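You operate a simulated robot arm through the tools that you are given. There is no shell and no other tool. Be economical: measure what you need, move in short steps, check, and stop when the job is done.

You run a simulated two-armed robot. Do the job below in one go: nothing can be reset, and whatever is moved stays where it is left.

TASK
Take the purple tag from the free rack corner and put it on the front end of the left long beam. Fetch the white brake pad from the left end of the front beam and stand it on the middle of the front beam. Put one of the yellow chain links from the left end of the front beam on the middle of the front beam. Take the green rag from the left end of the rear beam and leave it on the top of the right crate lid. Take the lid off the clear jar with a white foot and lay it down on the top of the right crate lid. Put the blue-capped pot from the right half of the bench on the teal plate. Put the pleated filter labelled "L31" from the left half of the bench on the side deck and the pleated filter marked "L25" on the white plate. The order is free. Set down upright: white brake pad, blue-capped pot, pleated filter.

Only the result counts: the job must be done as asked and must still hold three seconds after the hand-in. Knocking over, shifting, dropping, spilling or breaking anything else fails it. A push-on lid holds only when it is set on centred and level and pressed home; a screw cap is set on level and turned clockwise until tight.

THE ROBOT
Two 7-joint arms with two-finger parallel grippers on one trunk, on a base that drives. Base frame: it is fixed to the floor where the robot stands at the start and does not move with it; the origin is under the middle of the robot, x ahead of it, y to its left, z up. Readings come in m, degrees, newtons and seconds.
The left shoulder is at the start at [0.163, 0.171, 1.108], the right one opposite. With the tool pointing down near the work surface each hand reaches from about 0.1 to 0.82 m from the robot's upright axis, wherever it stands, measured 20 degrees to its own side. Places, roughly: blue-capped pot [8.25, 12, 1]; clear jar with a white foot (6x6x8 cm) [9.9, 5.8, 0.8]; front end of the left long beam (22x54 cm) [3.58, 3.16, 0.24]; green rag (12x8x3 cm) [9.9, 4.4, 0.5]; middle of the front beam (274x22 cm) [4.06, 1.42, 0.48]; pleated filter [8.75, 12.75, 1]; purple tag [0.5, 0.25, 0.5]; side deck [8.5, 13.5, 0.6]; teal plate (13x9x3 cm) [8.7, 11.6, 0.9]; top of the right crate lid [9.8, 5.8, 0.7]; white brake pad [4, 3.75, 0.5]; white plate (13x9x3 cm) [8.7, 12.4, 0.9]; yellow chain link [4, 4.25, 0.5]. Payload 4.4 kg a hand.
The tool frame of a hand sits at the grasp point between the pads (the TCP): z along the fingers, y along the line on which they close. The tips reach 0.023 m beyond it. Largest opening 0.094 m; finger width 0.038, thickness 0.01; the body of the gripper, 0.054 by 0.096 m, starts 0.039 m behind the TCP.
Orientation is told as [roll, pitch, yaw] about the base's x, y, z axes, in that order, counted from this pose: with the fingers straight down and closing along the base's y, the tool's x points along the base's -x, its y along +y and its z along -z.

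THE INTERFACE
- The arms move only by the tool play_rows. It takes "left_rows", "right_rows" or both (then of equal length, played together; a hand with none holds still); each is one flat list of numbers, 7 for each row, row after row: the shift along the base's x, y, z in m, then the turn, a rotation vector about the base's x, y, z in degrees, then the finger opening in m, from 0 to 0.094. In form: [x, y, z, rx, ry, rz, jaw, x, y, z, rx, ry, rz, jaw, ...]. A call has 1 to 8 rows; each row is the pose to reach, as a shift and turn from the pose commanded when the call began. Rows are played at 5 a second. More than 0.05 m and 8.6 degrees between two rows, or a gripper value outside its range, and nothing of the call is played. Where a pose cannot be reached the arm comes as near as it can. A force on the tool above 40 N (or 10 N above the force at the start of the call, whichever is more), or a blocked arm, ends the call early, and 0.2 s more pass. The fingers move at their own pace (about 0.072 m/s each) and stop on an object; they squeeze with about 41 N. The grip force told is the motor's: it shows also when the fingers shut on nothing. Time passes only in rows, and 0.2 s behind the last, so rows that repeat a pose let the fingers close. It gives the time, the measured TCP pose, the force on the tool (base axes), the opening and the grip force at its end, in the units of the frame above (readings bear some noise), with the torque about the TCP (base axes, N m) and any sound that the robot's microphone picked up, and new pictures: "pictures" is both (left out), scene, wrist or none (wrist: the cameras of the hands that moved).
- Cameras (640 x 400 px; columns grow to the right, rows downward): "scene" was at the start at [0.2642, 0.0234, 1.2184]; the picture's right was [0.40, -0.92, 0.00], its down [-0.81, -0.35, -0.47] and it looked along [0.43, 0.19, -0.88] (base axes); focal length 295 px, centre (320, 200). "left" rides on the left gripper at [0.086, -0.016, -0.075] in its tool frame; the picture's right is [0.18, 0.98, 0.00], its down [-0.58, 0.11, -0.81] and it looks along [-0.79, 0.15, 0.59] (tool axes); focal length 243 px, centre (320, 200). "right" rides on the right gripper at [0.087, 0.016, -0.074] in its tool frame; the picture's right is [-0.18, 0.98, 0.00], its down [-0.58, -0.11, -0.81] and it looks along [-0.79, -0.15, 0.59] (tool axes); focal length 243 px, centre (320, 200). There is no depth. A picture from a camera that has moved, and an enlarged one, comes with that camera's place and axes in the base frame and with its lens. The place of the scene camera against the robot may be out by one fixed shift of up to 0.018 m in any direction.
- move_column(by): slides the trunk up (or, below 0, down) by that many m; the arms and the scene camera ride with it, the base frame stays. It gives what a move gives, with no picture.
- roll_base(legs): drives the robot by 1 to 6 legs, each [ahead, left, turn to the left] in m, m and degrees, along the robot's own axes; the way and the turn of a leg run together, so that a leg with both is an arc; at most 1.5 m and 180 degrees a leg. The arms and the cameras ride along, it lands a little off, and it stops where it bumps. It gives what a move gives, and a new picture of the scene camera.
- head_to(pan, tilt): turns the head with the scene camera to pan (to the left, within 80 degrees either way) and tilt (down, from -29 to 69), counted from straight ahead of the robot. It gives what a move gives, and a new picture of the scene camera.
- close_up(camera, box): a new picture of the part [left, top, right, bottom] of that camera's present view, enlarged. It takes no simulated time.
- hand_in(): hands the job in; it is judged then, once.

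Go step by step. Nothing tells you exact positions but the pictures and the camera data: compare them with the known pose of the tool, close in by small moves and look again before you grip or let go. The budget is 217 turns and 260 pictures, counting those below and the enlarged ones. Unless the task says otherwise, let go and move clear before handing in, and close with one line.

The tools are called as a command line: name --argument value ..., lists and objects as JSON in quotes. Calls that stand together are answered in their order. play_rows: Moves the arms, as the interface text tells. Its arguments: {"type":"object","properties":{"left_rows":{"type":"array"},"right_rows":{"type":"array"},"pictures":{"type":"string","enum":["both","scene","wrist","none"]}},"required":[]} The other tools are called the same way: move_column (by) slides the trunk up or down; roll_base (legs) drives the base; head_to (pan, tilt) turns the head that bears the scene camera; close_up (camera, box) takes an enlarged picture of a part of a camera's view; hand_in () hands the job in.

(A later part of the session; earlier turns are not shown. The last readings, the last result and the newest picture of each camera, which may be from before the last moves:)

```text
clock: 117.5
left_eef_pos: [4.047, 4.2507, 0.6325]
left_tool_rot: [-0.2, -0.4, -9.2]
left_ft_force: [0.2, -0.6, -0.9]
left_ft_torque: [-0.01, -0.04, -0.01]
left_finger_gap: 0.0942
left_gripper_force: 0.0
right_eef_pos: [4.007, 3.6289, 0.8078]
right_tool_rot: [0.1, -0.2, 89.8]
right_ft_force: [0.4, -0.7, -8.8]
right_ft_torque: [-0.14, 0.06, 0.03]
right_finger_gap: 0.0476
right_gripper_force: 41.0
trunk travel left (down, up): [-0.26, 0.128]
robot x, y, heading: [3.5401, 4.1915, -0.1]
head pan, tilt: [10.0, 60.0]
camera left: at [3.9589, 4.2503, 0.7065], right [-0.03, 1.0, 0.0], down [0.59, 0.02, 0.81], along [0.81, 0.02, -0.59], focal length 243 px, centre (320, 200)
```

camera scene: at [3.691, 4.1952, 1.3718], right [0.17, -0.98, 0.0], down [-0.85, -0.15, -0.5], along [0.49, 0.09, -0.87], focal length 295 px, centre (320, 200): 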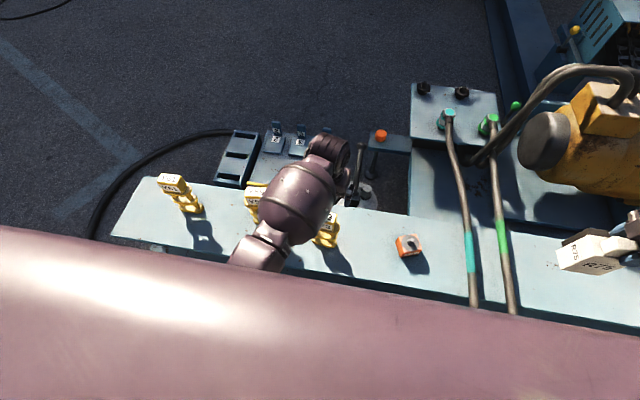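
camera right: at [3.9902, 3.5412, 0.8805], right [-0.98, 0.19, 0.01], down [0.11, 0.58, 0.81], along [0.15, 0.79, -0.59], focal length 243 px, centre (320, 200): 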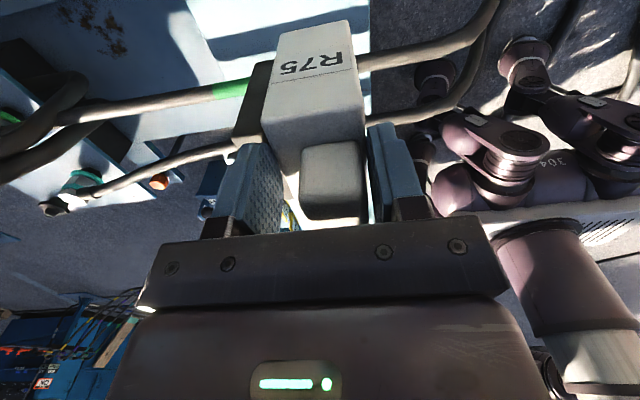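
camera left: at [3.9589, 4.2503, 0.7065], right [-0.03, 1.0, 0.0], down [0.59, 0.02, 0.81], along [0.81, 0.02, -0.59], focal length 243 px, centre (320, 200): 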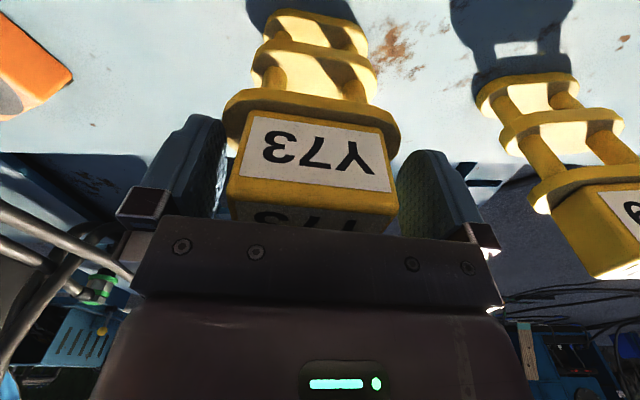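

The label block is between the fingers. I'll close and lift.

play_rows --left_rows '[0, 0, 0, 0, 0, 0, 0.07, 0, 0, 0, 0, 0, 0, 0.04, 0, 0, 0, 0, 0, 0, 0.0, 0, 0, 0, 0, 0, 0, 0.0, 0, 0, 0.03, 0, 0, 0, 0.0, 0, 0, 0.07, 0, 0, 0, 0.0, 0, 0, 0.11, 0, 0, 0, 0.0, 0, 0, 0.15, 0, 0, 0, 0.0]'

```text
clock: 119.2
left_eef_pos: [4.0447, 4.2499, 0.7828]
left_tool_rot: [-0.2, -0.4, -9.2]
left_ft_force: [-0.3, -0.5, -4.4]
left_ft_torque: [0.01, -0.05, -0.01]
left_finger_gap: 0.0641
left_gripper_force: 41.5
right_eef_pos: [4.0075, 3.6282, 0.8063]
right_tool_rot: [0.1, -0.2, 89.9]
right_ft_force: [0.2, -0.3, -7.8]
right_ft_torque: [-0.16, 0.02, -0.01]
right_finger_gap: 0.0478
right_gripper_force: 40.9
trunk travel left (down, up): [-0.26, 0.128]
robot x, y, heading: [3.5399, 4.1874, 0.1]
head pan, tilt: [10.0, 60.0]
camera scene: at [3.691, 4.195, 1.3718], right [0.17, -0.98, 0.0], down [-0.85, -0.15, -0.5], along [0.49, 0.09, -0.87], focal length 295 px, centre (320, 200)
camera left: at [3.9568, 4.2478, 0.857], right [-0.03, 1.0, 0.0], down [0.59, 0.02, 0.81], along [0.81, 0.02, -0.59], focal length 243 px, centre (320, 200)
```

scene: 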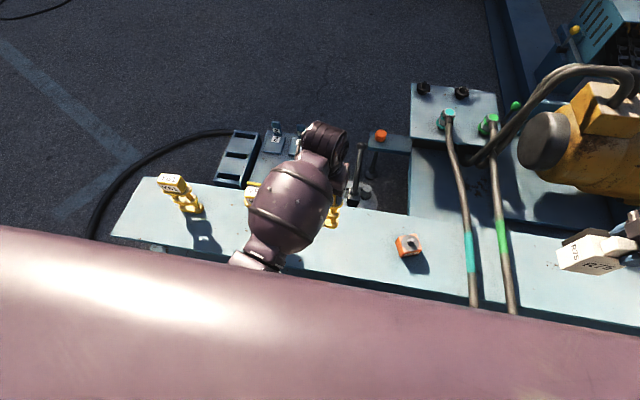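
left: 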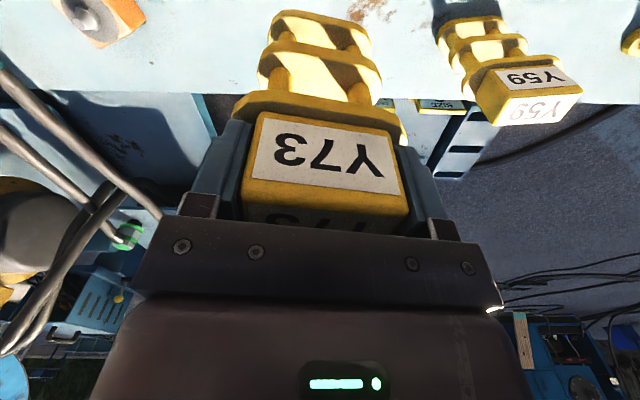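

Both parts are held. I'll back off and go right past the long-beam end, then check the floor fittings before going on.

roll_base --legs '[[-0.63, 0, 0], [0, -0.75, 0]]'

head_to --pan -55 --tilt 45

```text
clock: 129.7
left_eef_pos: [3.3987, 3.4739, 0.7821]
left_tool_rot: [-0.3, -0.3, -9.3]
left_ft_force: [0.4, 0.0, -4.0]
left_ft_torque: [0.0, 0.02, 0.02]
left_finger_gap: 0.0641
left_gripper_force: 41.0
right_eef_pos: [3.359, 2.8525, 0.8072]
right_tool_rot: [0.1, -0.2, 89.7]
right_ft_force: [-0.7, 1.3, -8.9]
right_ft_torque: [-0.12, 0.04, -0.01]
right_finger_gap: 0.0477
right_gripper_force: 40.4
trunk travel left (down, up): [-0.26, 0.128]
robot x, y, heading: [2.8905, 3.4092, -0.6]
head pan, tilt: [10.0, 60.0]
camera scene: at [3.0441, 3.42, 1.3718], right [0.17, -0.99, 0.0], down [-0.85, -0.15, -0.5], along [0.49, 0.09, -0.87], focal length 295 px, centre (320, 200)
```

scene: 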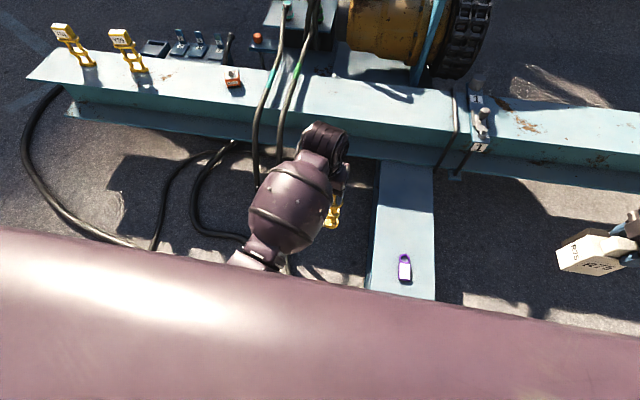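

```text
clock: 131.0
left_eef_pos: [3.3982, 3.4736, 0.7812]
left_tool_rot: [-0.2, -0.4, -9.3]
left_ft_force: [0.2, 1.0, -4.3]
left_ft_torque: [-0.03, -0.04, -0.02]
left_finger_gap: 0.064
left_gripper_force: 41.1
right_eef_pos: [3.3585, 2.8519, 0.8059]
right_tool_rot: [0.0, -0.3, 89.7]
right_ft_force: [0.6, 0.2, -8.9]
right_ft_torque: [-0.14, 0.01, 0.03]
right_finger_gap: 0.0476
right_gripper_force: 41.0
trunk travel left (down, up): [-0.26, 0.128]
robot x, y, heading: [2.8914, 3.415, -0.1]
head pan, tilt: [-55.0, 45.0]
camera scene: at [3.025, 3.3421, 1.3912], right [-0.82, -0.57, 0.0], down [-0.4, 0.58, -0.71], along [0.4, -0.58, -0.71], focal length 295 px, centre (320, 200)
```

scene: 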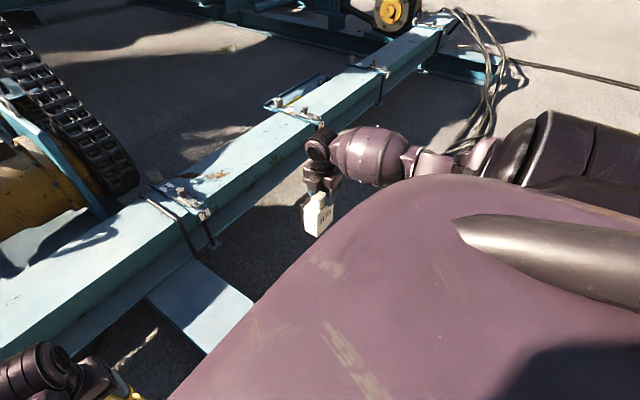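

roll_base --legs '[[0, -0.75, 0], [0.3, 0, 0], [0, -1.0, 0]]'

head_to --pan 0 --tilt 50

```text
clock: 148.6
left_eef_pos: [3.684, 1.6947, 0.7827]
left_tool_rot: [-0.2, -0.3, -9.2]
left_ft_force: [-0.5, 0.0, -5.0]
left_ft_torque: [-0.02, -0.01, 0.0]
left_finger_gap: 0.0638
left_gripper_force: 41.1
right_eef_pos: [3.645, 1.0735, 0.8071]
right_tool_rot: [0.1, -0.2, 89.8]
right_ft_force: [-0.5, -0.2, -8.0]
right_ft_torque: [-0.13, 0.01, -0.01]
right_finger_gap: 0.0475
right_gripper_force: 41.3
trunk travel left (down, up): [-0.26, 0.128]
robot x, y, heading: [3.1772, 1.6334, -0.1]
head pan, tilt: [-55.0, 45.0]
camera scene: at [3.3111, 1.5625, 1.3912], right [-0.82, -0.57, 0.0], down [-0.41, 0.58, -0.71], along [0.4, -0.58, -0.71], focal length 295 px, centre (320, 200)
```

scene: 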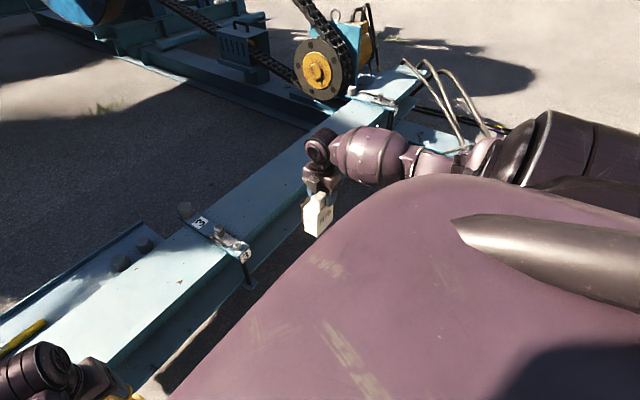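

```text
clock: 149.8
left_eef_pos: [3.6836, 1.6944, 0.7818]
left_tool_rot: [-0.3, -0.2, -9.2]
left_ft_force: [0.3, 0.6, -3.8]
left_ft_torque: [0.01, 0.0, -0.01]
left_finger_gap: 0.064
left_gripper_force: 41.2
right_eef_pos: [3.645, 1.073, 0.8067]
right_tool_rot: [0.1, -0.1, 89.8]
right_ft_force: [-0.3, 0.2, -8.5]
right_ft_torque: [-0.13, 0.06, -0.01]
right_finger_gap: 0.0479
right_gripper_force: 40.6
trunk travel left (down, up): [-0.26, 0.128]
robot x, y, heading: [3.1744, 1.6317, -0.3]
head pan, tilt: [0.0, 50.0]
camera scene: at [3.3416, 1.6291, 1.3843], right [0.0, -1.0, 0.0], down [-0.77, 0.0, -0.64], along [0.64, 0.0, -0.77], focal length 295 px, centre (320, 200)
```

scene: 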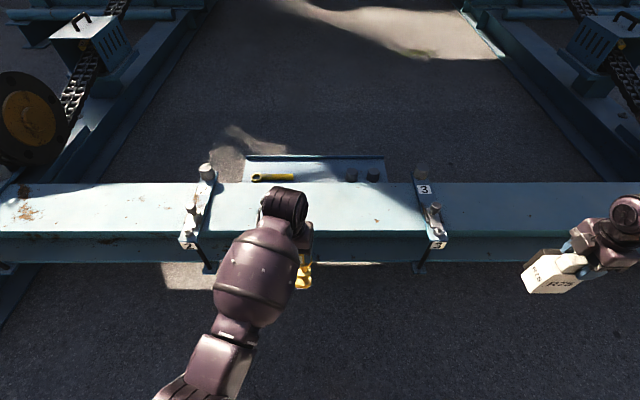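

Clamps 2 and 3 stand at y≈2.10 and y≈1.20. I'll put the pad at y≈1.42 and the link at y≈1.75 between them, so I roll forward.

roll_base --legs '[[0.33, 0, 0]]'

play_rows --right_rows '[0.01, 0.04, 0, 0, 0, 0, 0, 0.02, 0.085, 0, 0, 0, 0, 0, 0.03, 0.13, 0, 0, 0, 0, 0, 0.04, 0.17, 0, 0, 0, 0, 0, 0.05, 0.215, 0, 0, 0, 0, 0, 0.06, 0.26, 0, 0, 0, 0, 0, 0.07, 0.3, 0, 0, 0, 0, 0, 0.075, 0.34, 0, 0, 0, 0, 0]' --left_rows '[0.01, 0.01, 0, 0, 0, 0, 0, 0.02, 0.02, 0, 0, 0, 0, 0, 0.03, 0.03, 0, 0, 0, 0, 0, 0.04, 0.05, 0, 0, 0, 2, 0, 0.04, 0.07, 0, 0, 0, 4, 0, 0.04, 0.09, 0, 0, 0, 6, 0, 0.04, 0.1, 0, 0, 0, 8, 0, 0.04, 0.1, 0, 0, 0, 9, 0]'

```text
clock: 152.0
left_eef_pos: [4.009, 1.694, 0.7817]
left_tool_rot: [-0.2, -0.2, -9.3]
left_ft_force: [-0.5, 0.8, -3.6]
left_ft_torque: [0.0, 0.01, 0.0]
left_finger_gap: 0.0637
left_gripper_force: 41.4
right_eef_pos: [3.9704, 1.0727, 0.8046]
right_tool_rot: [0.3, -0.3, 89.8]
right_ft_force: [0.4, 1.5, -7.6]
right_ft_torque: [-0.11, 0.05, 0.01]
right_finger_gap: 0.0476
right_gripper_force: 41.1
trunk travel left (down, up): [-0.26, 0.128]
robot x, y, heading: [3.505, 1.6318, 0.3]
head pan, tilt: [0.0, 50.0]
camera scene: at [3.6672, 1.6284, 1.3842], right [0.0, -1.0, 0.0], down [-0.77, 0.0, -0.64], along [0.64, 0.0, -0.77], focal length 295 px, centre (320, 200)
```

scene: 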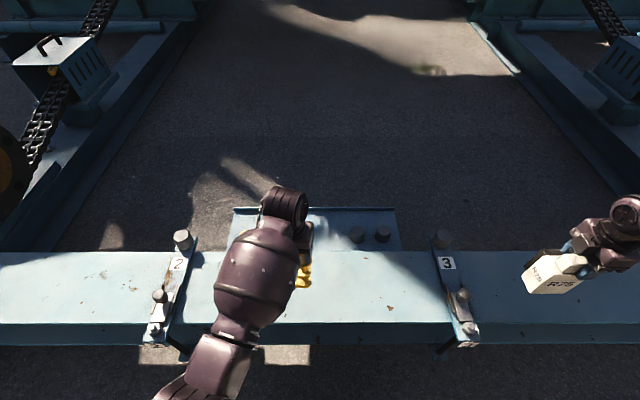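

```text
clock: 153.8
left_eef_pos: [4.0496, 1.7932, 0.783]
left_tool_rot: [-0.3, -0.3, -0.2]
left_ft_force: [-0.2, 0.7, -3.5]
left_ft_torque: [0.01, -0.02, -0.01]
left_finger_gap: 0.0639
left_gripper_force: 40.4
right_eef_pos: [4.0444, 1.4124, 0.8082]
right_tool_rot: [0.2, -0.1, 89.7]
right_ft_force: [0.7, -0.3, -7.4]
right_ft_torque: [-0.12, 0.06, 0.02]
right_finger_gap: 0.0478
right_gripper_force: 40.8
trunk travel left (down, up): [-0.26, 0.128]
robot x, y, heading: [3.5035, 1.6312, -0.2]
head pan, tilt: [0.0, 50.0]
camera scene: at [3.6668, 1.6294, 1.3842], right [0.0, -1.0, 0.0], down [-0.77, 0.0, -0.64], along [0.64, 0.0, -0.77], focal length 295 px, centre (320, 200)
camera right: at [4.028, 1.3245, 0.8828], right [-0.98, 0.19, 0.0], down [0.12, 0.58, 0.81], along [0.15, 0.79, -0.59], focal length 243 px, centre (320, 200)
camera left: at [3.9626, 1.778, 0.8569], right [-0.18, 0.98, -0.01], down [0.58, 0.11, 0.81], along [0.8, 0.14, -0.59], focal length 243 px, centre (320, 200)
```

scene: 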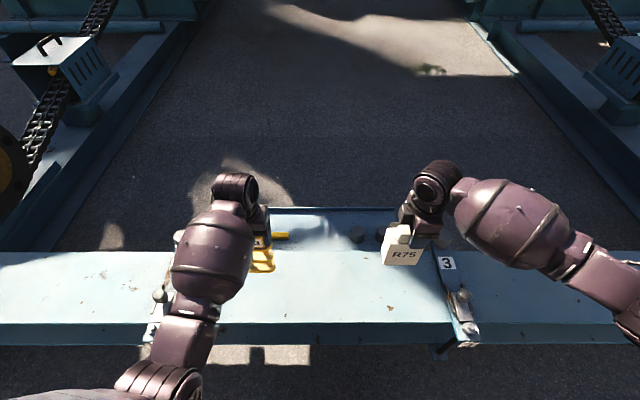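
right: 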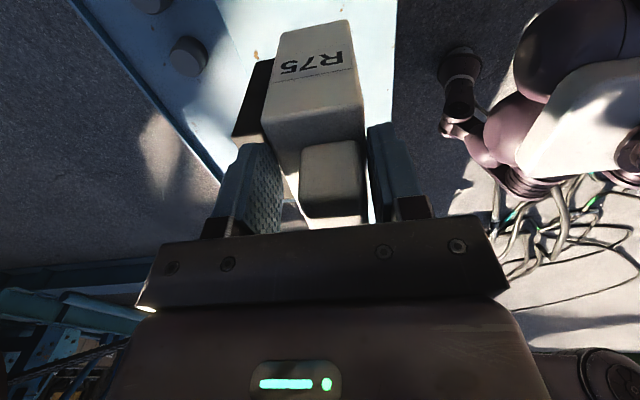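
left: 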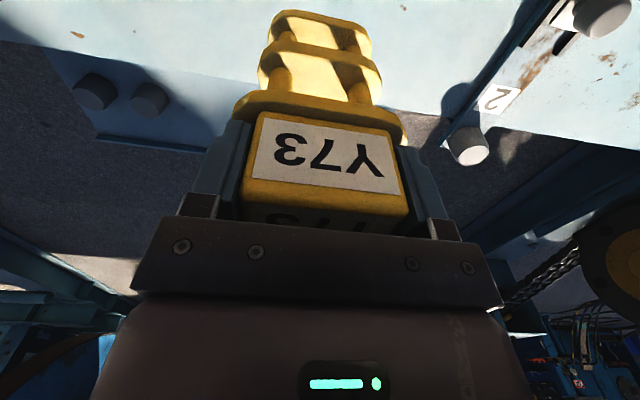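

Both parts hang over the beam between the clamps. I'll lower them close to the surface.

play_rows --left_rows '[0, -0.02, -0.04, 0, 0, 0, 0, 0, -0.04, -0.08, 0, 0, 0, 0, 0, -0.04, -0.12, 0, 0, 0, 0, 0, -0.04, -0.135, 0, 0, 0, 0]' --right_rows '[0, 0, -0.045, 0, 0, 0, 0, 0, 0, -0.09, 0, 0, 0, 0, 0, 0, -0.135, 0, 0, 0, 0, 0, 0, -0.18, 0, 0, 0, 0]'

```text
clock: 154.8
left_eef_pos: [4.0521, 1.7544, 0.6482]
left_tool_rot: [-0.3, -0.4, -0.2]
left_ft_force: [-0.5, -1.1, -3.8]
left_ft_torque: [0.02, 0.01, 0.02]
left_finger_gap: 0.0637
left_gripper_force: 40.9
right_eef_pos: [4.0447, 1.4088, 0.6258]
right_tool_rot: [0.2, -0.2, 89.7]
right_ft_force: [1.4, -0.2, -7.2]
right_ft_torque: [-0.11, 0.02, -0.02]
right_finger_gap: 0.0476
right_gripper_force: 41.2
trunk travel left (down, up): [-0.26, 0.128]
robot x, y, heading: [3.5047, 1.6322, -0.1]
head pan, tilt: [0.0, 50.0]
camera scene: at [3.6669, 1.6288, 1.3842], right [0.0, -1.0, 0.0], down [-0.77, 0.0, -0.64], along [0.64, 0.0, -0.77], focal length 295 px, centre (320, 200)
camera right: at [4.0283, 1.3224, 0.7012], right [-0.98, 0.19, 0.0], down [0.11, 0.58, 0.81], along [0.15, 0.79, -0.59], focal length 243 px, centre (320, 200)
camera left: at [3.9654, 1.7382, 0.7215], right [-0.18, 0.98, 0.0], down [0.58, 0.11, 0.81], along [0.8, 0.14, -0.59], focal length 243 px, centre (320, 200)
```

scene: 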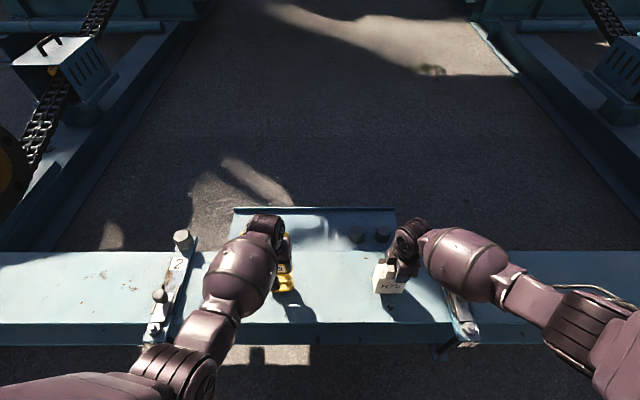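
right: 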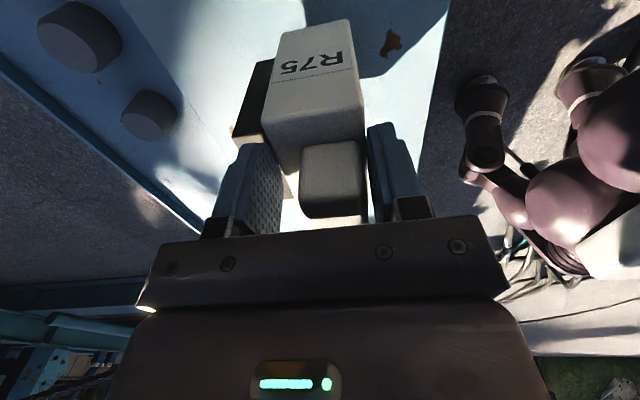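
left: 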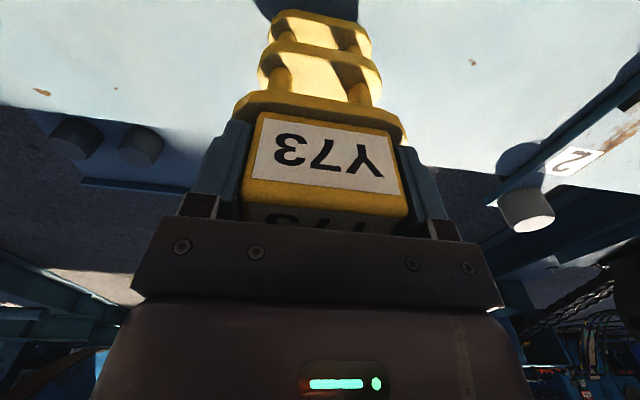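

play_rows --left_rows '[0, 0, -0.008, 0, 0, 0, 0, 0, 0, -0.012, 0, 0, 0, 0, 0, 0, -0.0145, 0, 0, 0, 0, 0, 0, -0.0165, 0, 0, 0, 0, 0, 0, -0.0165, 0, 0, 0, 0]' --right_rows '[0, 0, -0.012, 0, 0, 0, 0, 0, 0, -0.02, 0, 0, 0, 0, 0, 0, -0.024, 0, 0, 0, 0, 0, 0, -0.028, 0, 0, 0, 0, 0, 0, -0.028, 0, 0, 0, 0]'

```text
clock: 156.0
left_eef_pos: [4.0496, 1.7547, 0.6315]
left_tool_rot: [-0.2, -0.3, -0.3]
left_ft_force: [0.4, -0.1, -2.5]
left_ft_torque: [-0.03, 0.03, 0.03]
left_finger_gap: 0.0635
left_gripper_force: 40.8
right_eef_pos: [4.0441, 1.4118, 0.5995]
right_tool_rot: [0.1, -0.2, 89.7]
right_ft_force: [-2.1, -2.1, 2.7]
right_ft_torque: [0.22, 0.06, 0.09]
right_finger_gap: 0.0478
right_gripper_force: 41.0
trunk travel left (down, up): [-0.26, 0.128]
robot x, y, heading: [3.499, 1.6327, -0.0]
head pan, tilt: [0.0, 50.0]
camera scene: at [3.6654, 1.6288, 1.3846], right [0.0, -1.0, 0.0], down [-0.77, 0.0, -0.64], along [0.64, 0.0, -0.77], focal length 295 px, centre (320, 200)
camera right: at [4.027, 1.3248, 0.6738], right [-0.98, 0.19, 0.0], down [0.11, 0.58, 0.81], along [0.15, 0.79, -0.59], focal length 243 px, centre (320, 200)
camera left: at [3.9623, 1.7396, 0.7068], right [-0.18, 0.98, 0.0], down [0.58, 0.11, 0.81], along [0.8, 0.14, -0.59], focal length 243 px, centre (320, 200)
```

scene: 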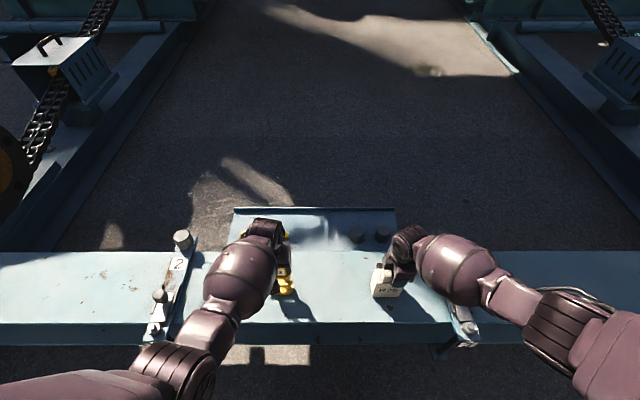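
right: 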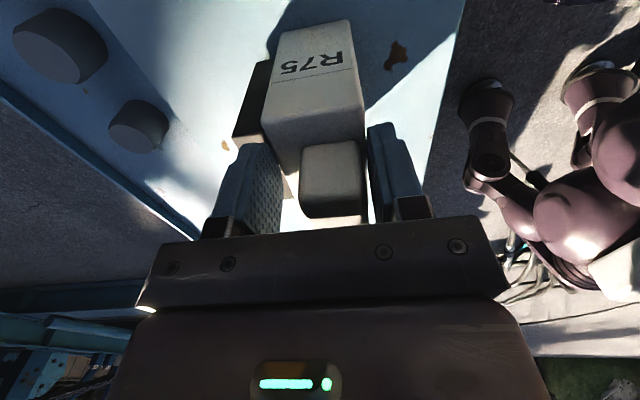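
left: 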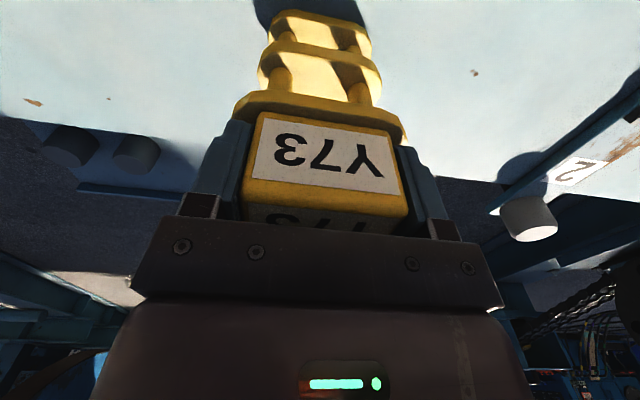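

Both are touching down. I'll lower the link a hair more, then open both hands and lift.

play_rows --left_rows '[0, 0, -0.0025, 0, 0, 0, 0, 0, 0, -0.0025, 0, 0, 0, 0.07, 0, 0, -0.0025, 0, 0, 0, 0.088, 0, 0, -0.0025, 0, 0, 0, 0.088, 0, 0, 0.02, 0, 0, 0, 0.088, 0, 0, 0.05, 0, 0, 0, 0.088, 0, 0, 0.09, 0, 0, 0, 0.088, 0, 0, 0.13, 0, 0, 0, 0.088]' --right_rows '[0, 0, 0, 0, 0, 0, 0, 0, 0, 0, 0, 0, 0, 0.055, 0, 0, 0, 0, 0, 0, 0.08, 0, 0, 0, 0, 0, 0, 0.08, 0, 0, 0.02, 0, 0, 0, 0.08, 0, 0, 0.05, 0, 0, 0, 0.08, 0, 0, 0.09, 0, 0, 0, 0.08, 0, 0, 0.13, 0, 0, 0, 0.08]'

```text
clock: 157.8
left_eef_pos: [4.0502, 1.7513, 0.7621]
left_tool_rot: [-0.1, -0.3, -0.3]
left_ft_force: [-0.7, 0.0, 0.2]
left_ft_torque: [0.02, -0.01, -0.01]
left_finger_gap: 0.0881
left_gripper_force: 0.1
right_eef_pos: [4.0446, 1.4111, 0.7266]
right_tool_rot: [0.1, -0.1, 89.7]
right_ft_force: [-0.1, 0.4, 0.4]
right_ft_torque: [0.02, -0.02, 0.02]
right_finger_gap: 0.0801
right_gripper_force: 0.1
trunk travel left (down, up): [-0.26, 0.128]
robot x, y, heading: [3.5023, 1.6328, -0.0]
head pan, tilt: [0.0, 50.0]
camera scene: at [3.6653, 1.6289, 1.3845], right [0.0, -1.0, 0.0], down [-0.77, 0.0, -0.64], along [0.64, 0.0, -0.77], focal length 295 px, centre (320, 200)
camera right: at [4.028, 1.3236, 0.8016], right [-0.98, 0.19, 0.0], down [0.11, 0.58, 0.81], along [0.15, 0.79, -0.59], focal length 243 px, centre (320, 200)
camera left: at [3.9628, 1.7362, 0.8369], right [-0.18, 0.98, 0.0], down [0.58, 0.11, 0.81], along [0.8, 0.14, -0.59], focal length 243 px, centre (320, 200)
```

scene: 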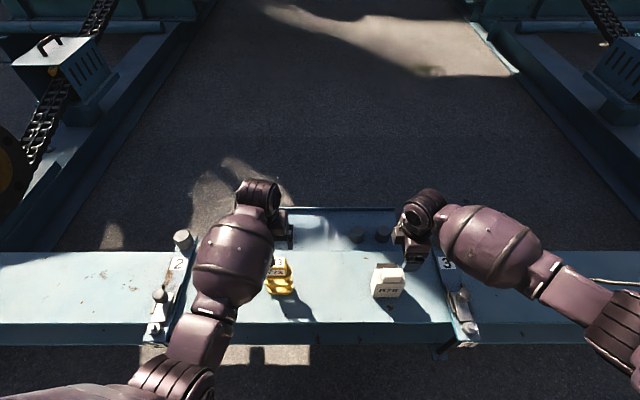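
right: 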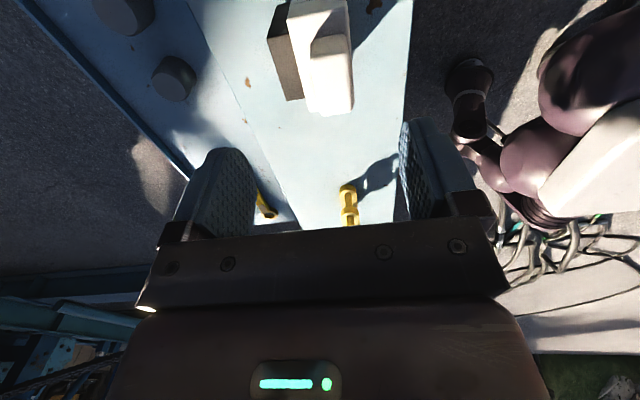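
left: 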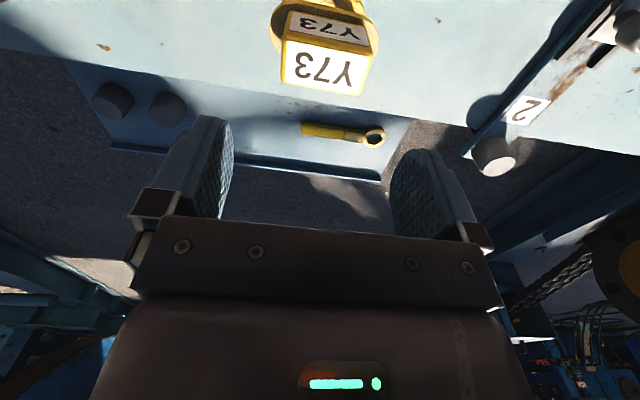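

Both stand where wanted. Next is the rear-beam area, so I'll back off and drive left and around the beam's end.

roll_base --legs '[[-0.68, 0, 0], [0, 1.4, 0], [0, 1.4, 0], [0, 1.2, 0], [1.0, 0, 0]]'

head_to --pan 0 --tilt 15

```text
clock: 200.5
left_eef_pos: [4.5538, 5.6221, 0.7623]
left_tool_rot: [-0.1, -0.3, -3.7]
left_ft_force: [-0.1, 0.2, 0.2]
left_ft_torque: [-0.02, 0.01, 0.03]
left_finger_gap: 0.0884
left_gripper_force: 0.1
right_eef_pos: [4.5291, 5.282, 0.727]
right_tool_rot: [0.3, -0.2, 86.3]
right_ft_force: [-0.7, -0.5, 0.2]
right_ft_torque: [-0.02, -0.01, -0.02]
right_finger_gap: 0.08
right_gripper_force: 0.0
trunk travel left (down, up): [-0.26, 0.128]
robot x, y, heading: [4.0008, 5.5343, -3.5]
head pan, tilt: [0.0, 50.0]
camera scene: at [4.1629, 5.5221, 1.3844], right [-0.06, -1.0, 0.0], down [-0.76, 0.05, -0.64], along [0.64, -0.04, -0.77], focal length 295 px, centre (320, 200)
```

scene: 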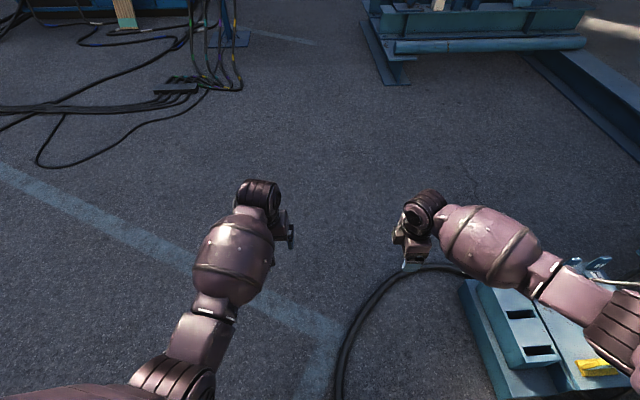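

```text
clock: 201.5
left_eef_pos: [4.5541, 5.622, 0.7609]
left_tool_rot: [-0.3, -0.3, -3.7]
left_ft_force: [-0.4, -0.2, -0.8]
left_ft_torque: [0.02, 0.0, 0.0]
left_finger_gap: 0.088
left_gripper_force: 0.0
right_eef_pos: [4.5299, 5.2827, 0.7266]
right_tool_rot: [0.1, -0.1, 86.1]
right_ft_force: [0.7, 0.0, -0.6]
right_ft_torque: [-0.06, 0.0, 0.02]
right_finger_gap: 0.0802
right_gripper_force: 0.1
trunk travel left (down, up): [-0.26, 0.128]
robot x, y, heading: [3.999, 5.5363, -3.5]
head pan, tilt: [0.0, 15.0]
camera scene: at [4.179, 5.5211, 1.4381], right [-0.06, -1.0, 0.0], down [-0.26, 0.02, -0.97], along [0.96, -0.06, -0.26], focal length 295 px, centre (320, 200)
```

scene: 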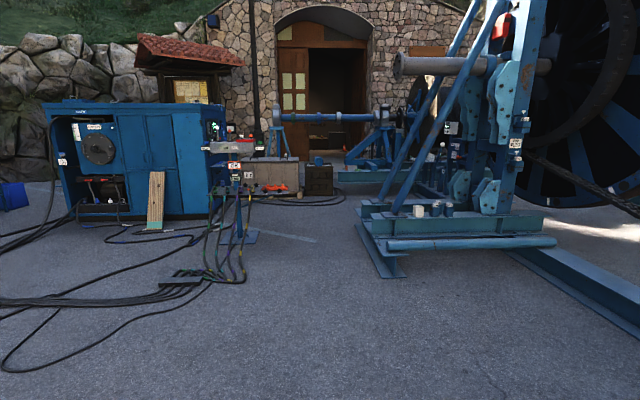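

The corridor between the blue machine and the tower is clear along y≈5.45. I'll drive ahead to x≈7.2.

roll_base --legs '[[0.5, -0.02, 3.5], [1.4, 0, 0], [1.3, 0, 0]]'

head_to --pan 0 --tilt 25

```text
clock: 217.0
left_eef_pos: [7.7242, 5.5148, 0.7617]
left_tool_rot: [-0.2, -0.4, -1.8]
left_ft_force: [-0.4, -0.1, 0.4]
left_ft_torque: [0.02, 0.04, 0.0]
left_finger_gap: 0.0879
left_gripper_force: 0.1
right_eef_pos: [7.7099, 5.1753, 0.7259]
right_tool_rot: [0.1, -0.2, 88.1]
right_ft_force: [0.9, -0.1, 0.9]
right_ft_torque: [0.02, 0.02, -0.02]
right_finger_gap: 0.0802
right_gripper_force: 0.0
trunk travel left (down, up): [-0.26, 0.128]
robot x, y, heading: [7.1738, 5.4112, -1.5]
head pan, tilt: [0.0, 15.0]
camera scene: at [7.3534, 5.4024, 1.4381], right [-0.03, -1.0, 0.0], down [-0.26, 0.01, -0.97], along [0.97, -0.03, -0.26], focal length 295 px, centre (320, 200)
```

scene: 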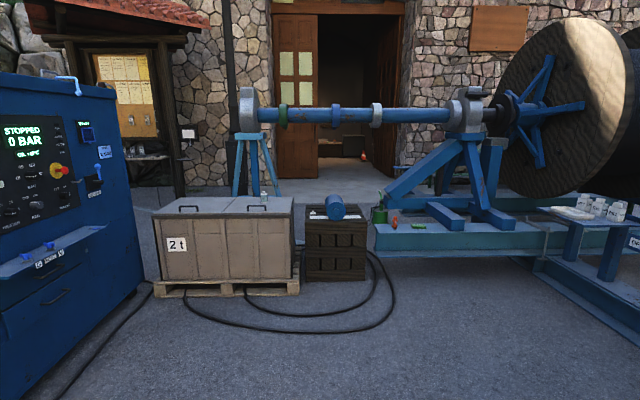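

```text
clock: 217.8
left_eef_pos: [7.7231, 5.5153, 0.7616]
left_tool_rot: [-0.3, -0.4, -1.8]
left_ft_force: [0.4, 0.0, 0.7]
left_ft_torque: [0.0, 0.01, 0.01]
left_finger_gap: 0.0879
left_gripper_force: 0.0
right_eef_pos: [7.7108, 5.1753, 0.7277]
right_tool_rot: [0.1, -0.3, 88.2]
right_ft_force: [-0.3, 0.4, -0.1]
right_ft_torque: [0.01, -0.04, 0.01]
right_finger_gap: 0.0801
right_gripper_force: 0.1
trunk travel left (down, up): [-0.26, 0.128]
robot x, y, heading: [7.1714, 5.4134, -1.8]
head pan, tilt: [0.0, 25.0]
camera scene: at [7.3519, 5.4024, 1.422], right [-0.03, -1.0, 0.0], down [-0.42, 0.01, -0.91], along [0.91, -0.03, -0.42], focal length 295 px, centre (320, 200)
```

scene: 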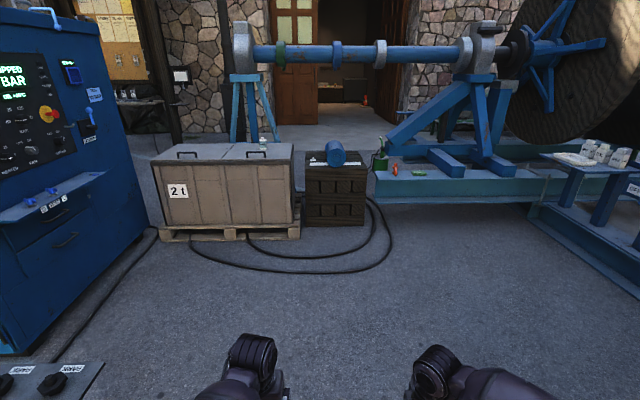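

The 2‑lid crate with the jar, and the rear beam with green items, are visible. I'll zoom in.

close_up --camera "scene" --box '[140, 130, 300, 230]'

close_up --camera "scene" --box '[360, 130, 480, 205]'

```text
4.00 times, centred on (220, 180) of scene
camera zoom: at [7.3519, 5.4024, 1.422], right [-0.03, -1.0, 0.0], down [-0.42, 0.01, -0.91], along [0.91, -0.03, -0.42], focal length 1181 px, centre (720, 280)
```

zoom: 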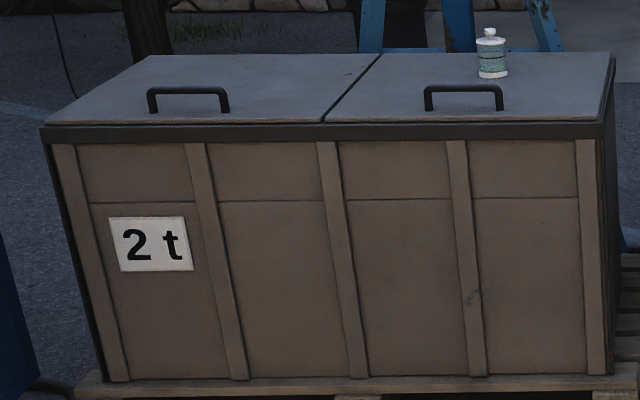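

```text
5.33 times, centred on (420, 168) of scene
camera zoom: at [7.3519, 5.4024, 1.422], right [-0.03, -1.0, 0.0], down [-0.42, 0.01, -0.91], along [0.91, -0.03, -0.42], focal length 1575 px, centre (-213, 373)
```

zoom: 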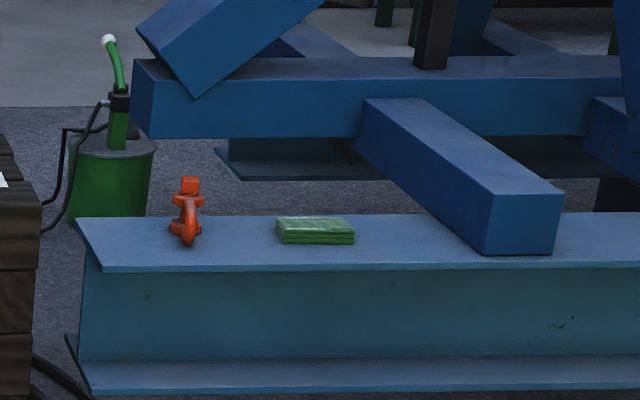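

The jar stands at about (9.95, 5.83) on the right lid, and the rag is near (9.87, 4.42) on the rear beam. I'll approach the rag.

roll_base --legs '[[1.1, -0.3, 1.7], [0.85, -0.33, 0]]'

head_to --pan -10 --tilt 50

```text
clock: 227.8
left_eef_pos: [9.6339, 4.8676, 0.7621]
left_tool_rot: [-0.2, -0.3, -0.4]
left_ft_force: [-0.2, -0.3, 0.2]
left_ft_torque: [0.0, 0.03, -0.01]
left_finger_gap: 0.0881
left_gripper_force: 0.0
right_eef_pos: [9.628, 4.5289, 0.7258]
right_tool_rot: [0.1, -0.2, 89.6]
right_ft_force: [-0.6, -0.6, 0.6]
right_ft_torque: [-0.02, 0.01, -0.02]
right_finger_gap: 0.0801
right_gripper_force: 0.0
trunk travel left (down, up): [-0.26, 0.128]
robot x, y, heading: [9.0854, 4.7508, -0.3]
head pan, tilt: [0.0, 25.0]
camera scene: at [9.2641, 4.7459, 1.4219], right [0.0, -1.0, 0.0], down [-0.42, 0.0, -0.91], along [0.91, 0.0, -0.42], focal length 295 px, centre (320, 200)
```

scene: 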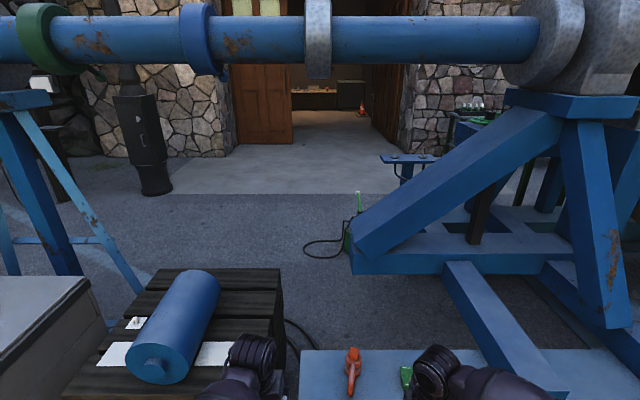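

```text
clock: 228.7
left_eef_pos: [9.6334, 4.8685, 0.7619]
left_tool_rot: [-0.2, -0.3, -0.4]
left_ft_force: [-0.2, 0.2, -0.4]
left_ft_torque: [0.02, -0.02, -0.04]
left_finger_gap: 0.0882
left_gripper_force: 0.1
right_eef_pos: [9.6288, 4.5273, 0.7255]
right_tool_rot: [0.1, -0.2, 89.5]
right_ft_force: [0.0, -0.6, 0.6]
right_ft_torque: [-0.02, -0.03, 0.0]
right_finger_gap: 0.0801
right_gripper_force: 0.0
trunk travel left (down, up): [-0.26, 0.128]
robot x, y, heading: [9.0868, 4.7493, -0.0]
head pan, tilt: [-10.0, 50.0]
camera scene: at [9.2475, 4.7328, 1.3845], right [-0.18, -0.98, 0.0], down [-0.75, 0.14, -0.64], along [0.63, -0.11, -0.77], focal length 295 px, centre (320, 200)
```

scene: 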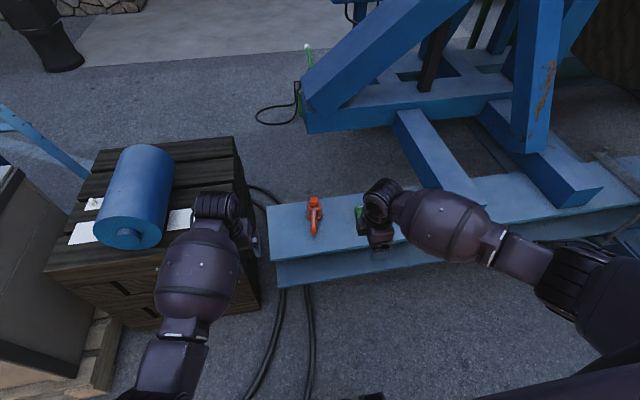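

roll_base --legs '[[0.22, 0, 0]]'

play_rows --right_rows '[0, -0.05, 0.01, 0, 0, 0, 0.094, 0, -0.1, 0.02, 0, 0, 0, 0.094, 0.0, -0.15, 0.03, 0, 0, 0, 0.094, 0.0, -0.2, 0.03, 0, 0, 0, 0.094]'

```text
clock: 230.4
left_eef_pos: [9.8511, 4.8685, 0.762]
left_tool_rot: [-0.1, -0.3, -0.3]
left_ft_force: [0.3, 1.1, 0.4]
left_ft_torque: [0.01, -0.02, -0.02]
left_finger_gap: 0.088
left_gripper_force: 0.1
right_eef_pos: [9.8453, 4.5285, 0.7257]
right_tool_rot: [0.2, -0.2, 89.7]
right_ft_force: [0.2, 0.2, -0.4]
right_ft_torque: [0.0, 0.01, -0.03]
right_finger_gap: 0.0802
right_gripper_force: 0.0
trunk travel left (down, up): [-0.26, 0.128]
robot x, y, heading: [9.3031, 4.7446, -0.2]
head pan, tilt: [-10.0, 50.0]
camera scene: at [9.4653, 4.7321, 1.3843], right [-0.18, -0.98, 0.0], down [-0.75, 0.14, -0.64], along [0.63, -0.11, -0.77], focal length 295 px, centre (320, 200)
```

scene: 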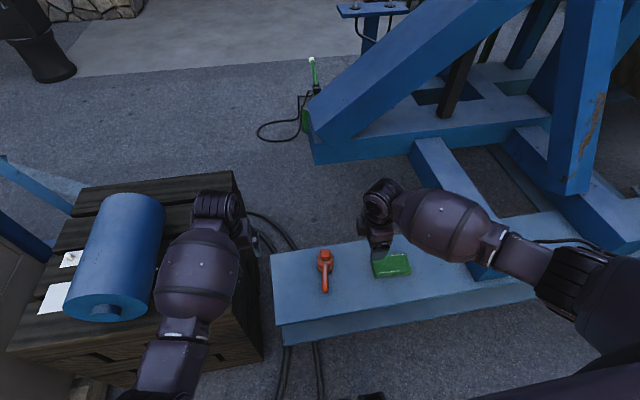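

```text
refused: row 1 steps farther than a row can; nothing moved
```

play_rows --right_rows '[0, -0.04, 0.01, 0, 0, 0, 0.094, 0, -0.08, 0.02, 0, 0, 0, 0.094, 0.0, -0.12, 0.03, 0, 0, 0, 0.094, 0.0, -0.16, 0.03, 0, 0, 0, 0.094, 0.01, -0.2, 0.03, 0, 0, 0, 0.094]'

```text
clock: 231.6
left_eef_pos: [9.8501, 4.8673, 0.7618]
left_tool_rot: [-0.2, -0.3, -0.3]
left_ft_force: [0.1, 0.8, -0.2]
left_ft_torque: [0.0, -0.02, -0.02]
left_finger_gap: 0.088
left_gripper_force: 0.0
right_eef_pos: [9.8549, 4.3275, 0.7545]
right_tool_rot: [0.1, -0.1, 89.8]
right_ft_force: [0.0, -0.4, 0.2]
right_ft_torque: [0.03, 0.03, -0.01]
right_finger_gap: 0.0938
right_gripper_force: 0.0
trunk travel left (down, up): [-0.26, 0.128]
robot x, y, heading: [9.3024, 4.7475, -0.3]
head pan, tilt: [-10.0, 50.0]
camera scene: at [9.4645, 4.7318, 1.3844], right [-0.18, -0.98, 0.0], down [-0.75, 0.14, -0.64], along [0.63, -0.11, -0.77], focal length 295 px, centre (320, 200)
camera right: at [9.837, 4.2399, 0.8292], right [-0.98, 0.19, 0.0], down [0.11, 0.58, 0.81], along [0.15, 0.79, -0.59], focal length 243 px, centre (320, 200)
```

scene: 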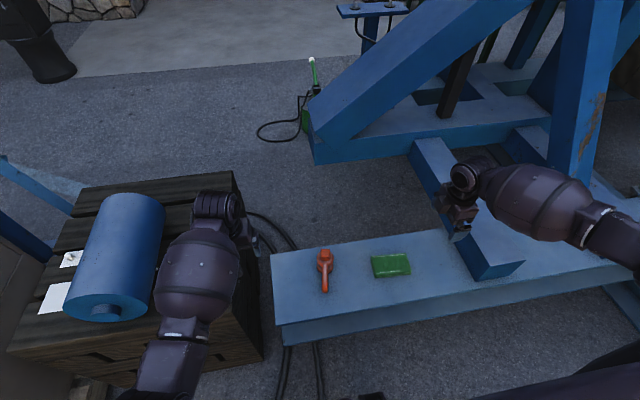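
right: 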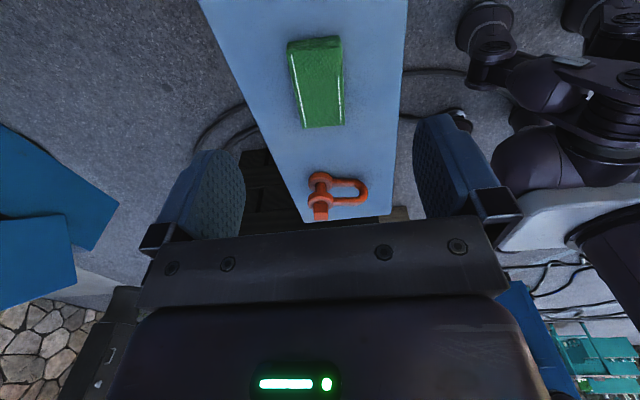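

The rag is about 6 × 11 cm, centred near (9.87, 4.408) and turned slightly. I'll move above it.

play_rows --right_rows '[0.005, 0.04, -0.02, 0, 0, -2, 0.094, 0.015, 0.08, -0.04, 0, 0, -5, 0.094, 0.015, 0.08, -0.085, 0, 0, -5, 0.094, 0.015, 0.08, -0.13, 0, 0, -5, 0.094, 0.015, 0.08, -0.17, 0, 0, -5, 0.094]'

```text
clock: 232.8
left_eef_pos: [9.85, 4.8682, 0.761]
left_tool_rot: [-0.2, -0.3, -0.2]
left_ft_force: [0.0, 0.1, 0.3]
left_ft_torque: [-0.04, 0.03, 0.02]
left_finger_gap: 0.088
left_gripper_force: 0.1
right_eef_pos: [9.8704, 4.4075, 0.5893]
right_tool_rot: [0.0, -0.2, 84.7]
right_ft_force: [-0.2, 0.1, -0.2]
right_ft_torque: [0.05, -0.04, 0.03]
right_finger_gap: 0.0943
right_gripper_force: 0.0
trunk travel left (down, up): [-0.26, 0.128]
robot x, y, heading: [9.3036, 4.7442, -0.2]
head pan, tilt: [-10.0, 50.0]
camera scene: at [9.4649, 4.7326, 1.3844], right [-0.18, -0.98, 0.0], down [-0.75, 0.14, -0.64], along [0.63, -0.11, -0.77], focal length 295 px, centre (320, 200)
camera right: at [9.8461, 4.3218, 0.6636], right [-0.96, 0.27, 0.0], down [0.16, 0.57, 0.81], along [0.22, 0.78, -0.59], focal length 243 px, centre (320, 200)
```

scene: 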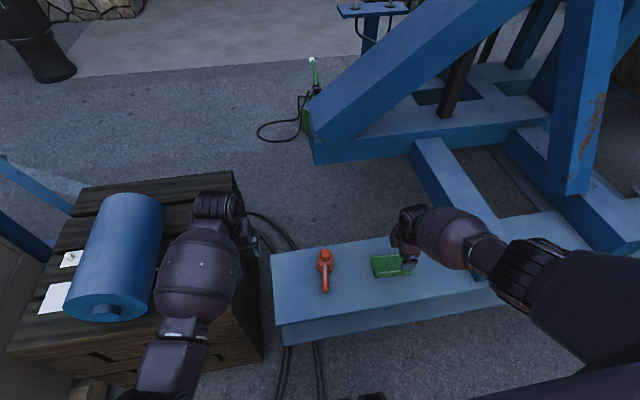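
right: 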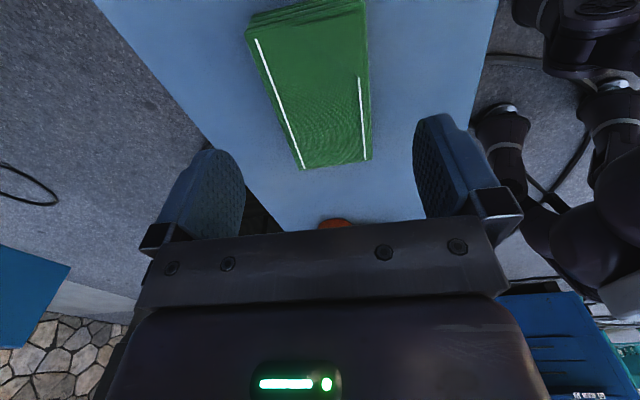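

play_rows --right_rows '[0, 0.007, -0.03, 0, 0, 0.5, 0.094, 0, 0.007, -0.05, 0, 0, 0.5, 0.094, 0, 0.007, -0.06, 0, 0, 0.5, 0.094, 0, 0.007, -0.068, 0, 0, 0.5, 0.094, 0, 0.007, -0.074, 0, 0, 0.5, 0.094, 0, 0.007, -0.08, 0, 0, 0.5, 0.094, 0, 0.007, -0.086, 0, 0, 0.5, 0.094, 0, 0.007, -0.092, 0, 0, 0.5, 0.094]' --pictures "wrist"

```text
clock: 234.6
left_eef_pos: [9.8491, 4.8673, 0.7613]
left_tool_rot: [-0.3, -0.2, -0.4]
left_ft_force: [-0.6, -0.4, 0.3]
left_ft_torque: [-0.02, 0.0, 0.0]
left_finger_gap: 0.0878
left_gripper_force: 0.1
right_eef_pos: [9.8478, 4.4279, 0.5391]
right_tool_rot: [0.2, -0.2, 85.2]
right_ft_force: [0.0, 0.3, 0.5]
right_ft_torque: [0.01, 0.03, 0.0]
right_finger_gap: 0.094
right_gripper_force: 0.0
right hand out of reach, approached as far as the arm can: row 1, 2, 3, 4, 5, 6, 7, 8
trunk travel left (down, up): [-0.26, 0.128]
robot x, y, heading: [9.3055, 4.7499, -0.0]
head pan, tilt: [-10.0, 50.0]
camera right: at [9.8231, 4.342, 0.614], right [-0.96, 0.27, 0.0], down [0.16, 0.57, 0.81], along [0.21, 0.78, -0.59], focal length 243 px, centre (320, 200)
```

right: 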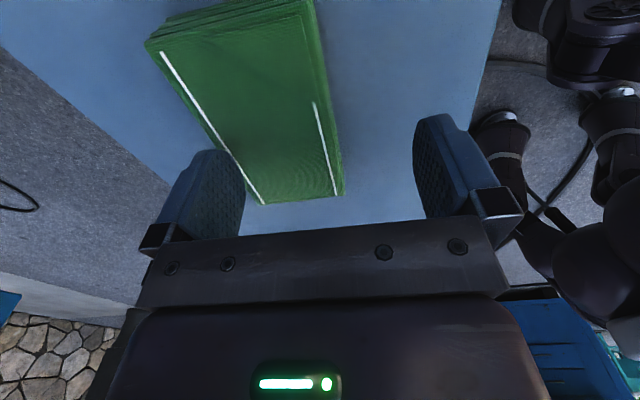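

I need a lower column for this. I'll raise the hand, lower the trunk, and try again.

play_rows --right_rows '[0.0, 0, 0.04, 0, 0, 0, 0.094, 0.0, 0, 0.08, 0, 0, 0, 0.094, 0.0, 0, 0.12, 0, 0, 0, 0.094, 0.02, -0.012, 0.13, 0, 0, 0, 0.094]' --left_rows '[0, 0, 0.04, 0, 0, 0, 0.09, 0, 0, 0.08, 0, 0, 0, 0.09, 0, 0, 0.12, 0, 0, 0, 0.09, 0, 0, 0.12, 0, 0, 0, 0.09]' --pictures "none"

move_column --by -0.1

play_rows --right_rows '[0.0, 0, -0.005, 0, 0, 0, 0.094]' --pictures "wrist"

```text
clock: 235.8
left_eef_pos: [9.8525, 4.9344, 0.8693]
left_tool_rot: [6.8, -0.2, 2.2]
left_ft_force: [0.5, 0.1, 0.2]
left_ft_torque: [0.01, -0.01, -0.02]
left_finger_gap: 0.0897
left_gripper_force: 0.0
right_eef_pos: [9.8703, 4.4137, 0.6753]
right_tool_rot: [0.2, -0.2, 85.1]
right_ft_force: [-0.8, -0.2, 0.1]
right_ft_torque: [-0.01, -0.02, -0.04]
right_finger_gap: 0.0944
right_gripper_force: 0.0
trunk travel left (down, up): [-0.26, 0.128]
robot x, y, heading: [9.3032, 4.7506, -0.1]
head pan, tilt: [-10.0, 50.0]
stopped in row 4 (left hand): the arm was blocked; the commanded pose is now the measured one
```

```text
clock: 237.1
left_eef_pos: [9.8486, 4.9939, 0.7598]
left_tool_rot: [15.0, 0.0, 3.2]
left_ft_force: [0.2, 0.3, 0.2]
left_ft_torque: [-0.03, -0.02, 0.0]
left_finger_gap: 0.09
left_gripper_force: 0.2
right_eef_pos: [9.8675, 4.4124, 0.5679]
right_tool_rot: [0.6, -0.2, 85.0]
right_ft_force: [0.1, -0.7, 0.2]
right_ft_torque: [0.0, 0.03, 0.0]
right_finger_gap: 0.0938
right_gripper_force: 0.1
trunk travel left (down, up): [-0.159, 0.229]
robot x, y, heading: [9.3056, 4.7486, -0.3]
head pan, tilt: [-10.0, 50.0]
stopped: the arm was blocked; the commanded pose is now the measured one
```

```text
clock: 237.5
left_eef_pos: [9.8492, 4.9955, 0.7592]
left_tool_rot: [14.9, 0.2, 3.3]
left_ft_force: [0.2, -0.5, -0.9]
left_ft_torque: [0.03, 0.03, -0.01]
left_finger_gap: 0.0902
left_gripper_force: 0.2
right_eef_pos: [9.8672, 4.4121, 0.5652]
right_tool_rot: [0.7, -0.1, 85.1]
right_ft_force: [0.3, -0.5, -0.4]
right_ft_torque: [0.03, 0.01, -0.02]
right_finger_gap: 0.094
right_gripper_force: 0.0
trunk travel left (down, up): [-0.159, 0.229]
robot x, y, heading: [9.3022, 4.7499, -0.3]
head pan, tilt: [-10.0, 50.0]
camera right: at [9.8442, 4.3272, 0.639], right [-0.96, 0.27, 0.01], down [0.17, 0.57, 0.81], along [0.21, 0.78, -0.59], focal length 243 px, centre (320, 200)
```

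right: 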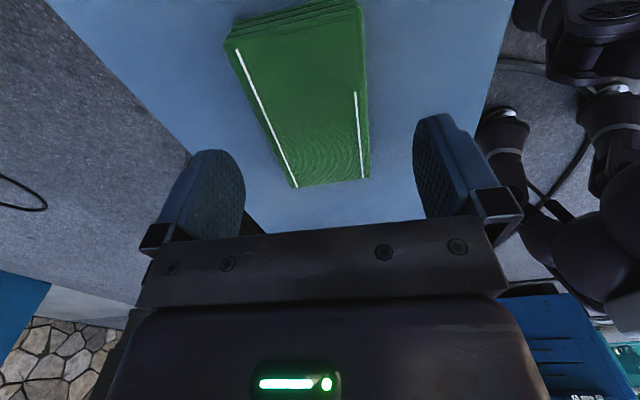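

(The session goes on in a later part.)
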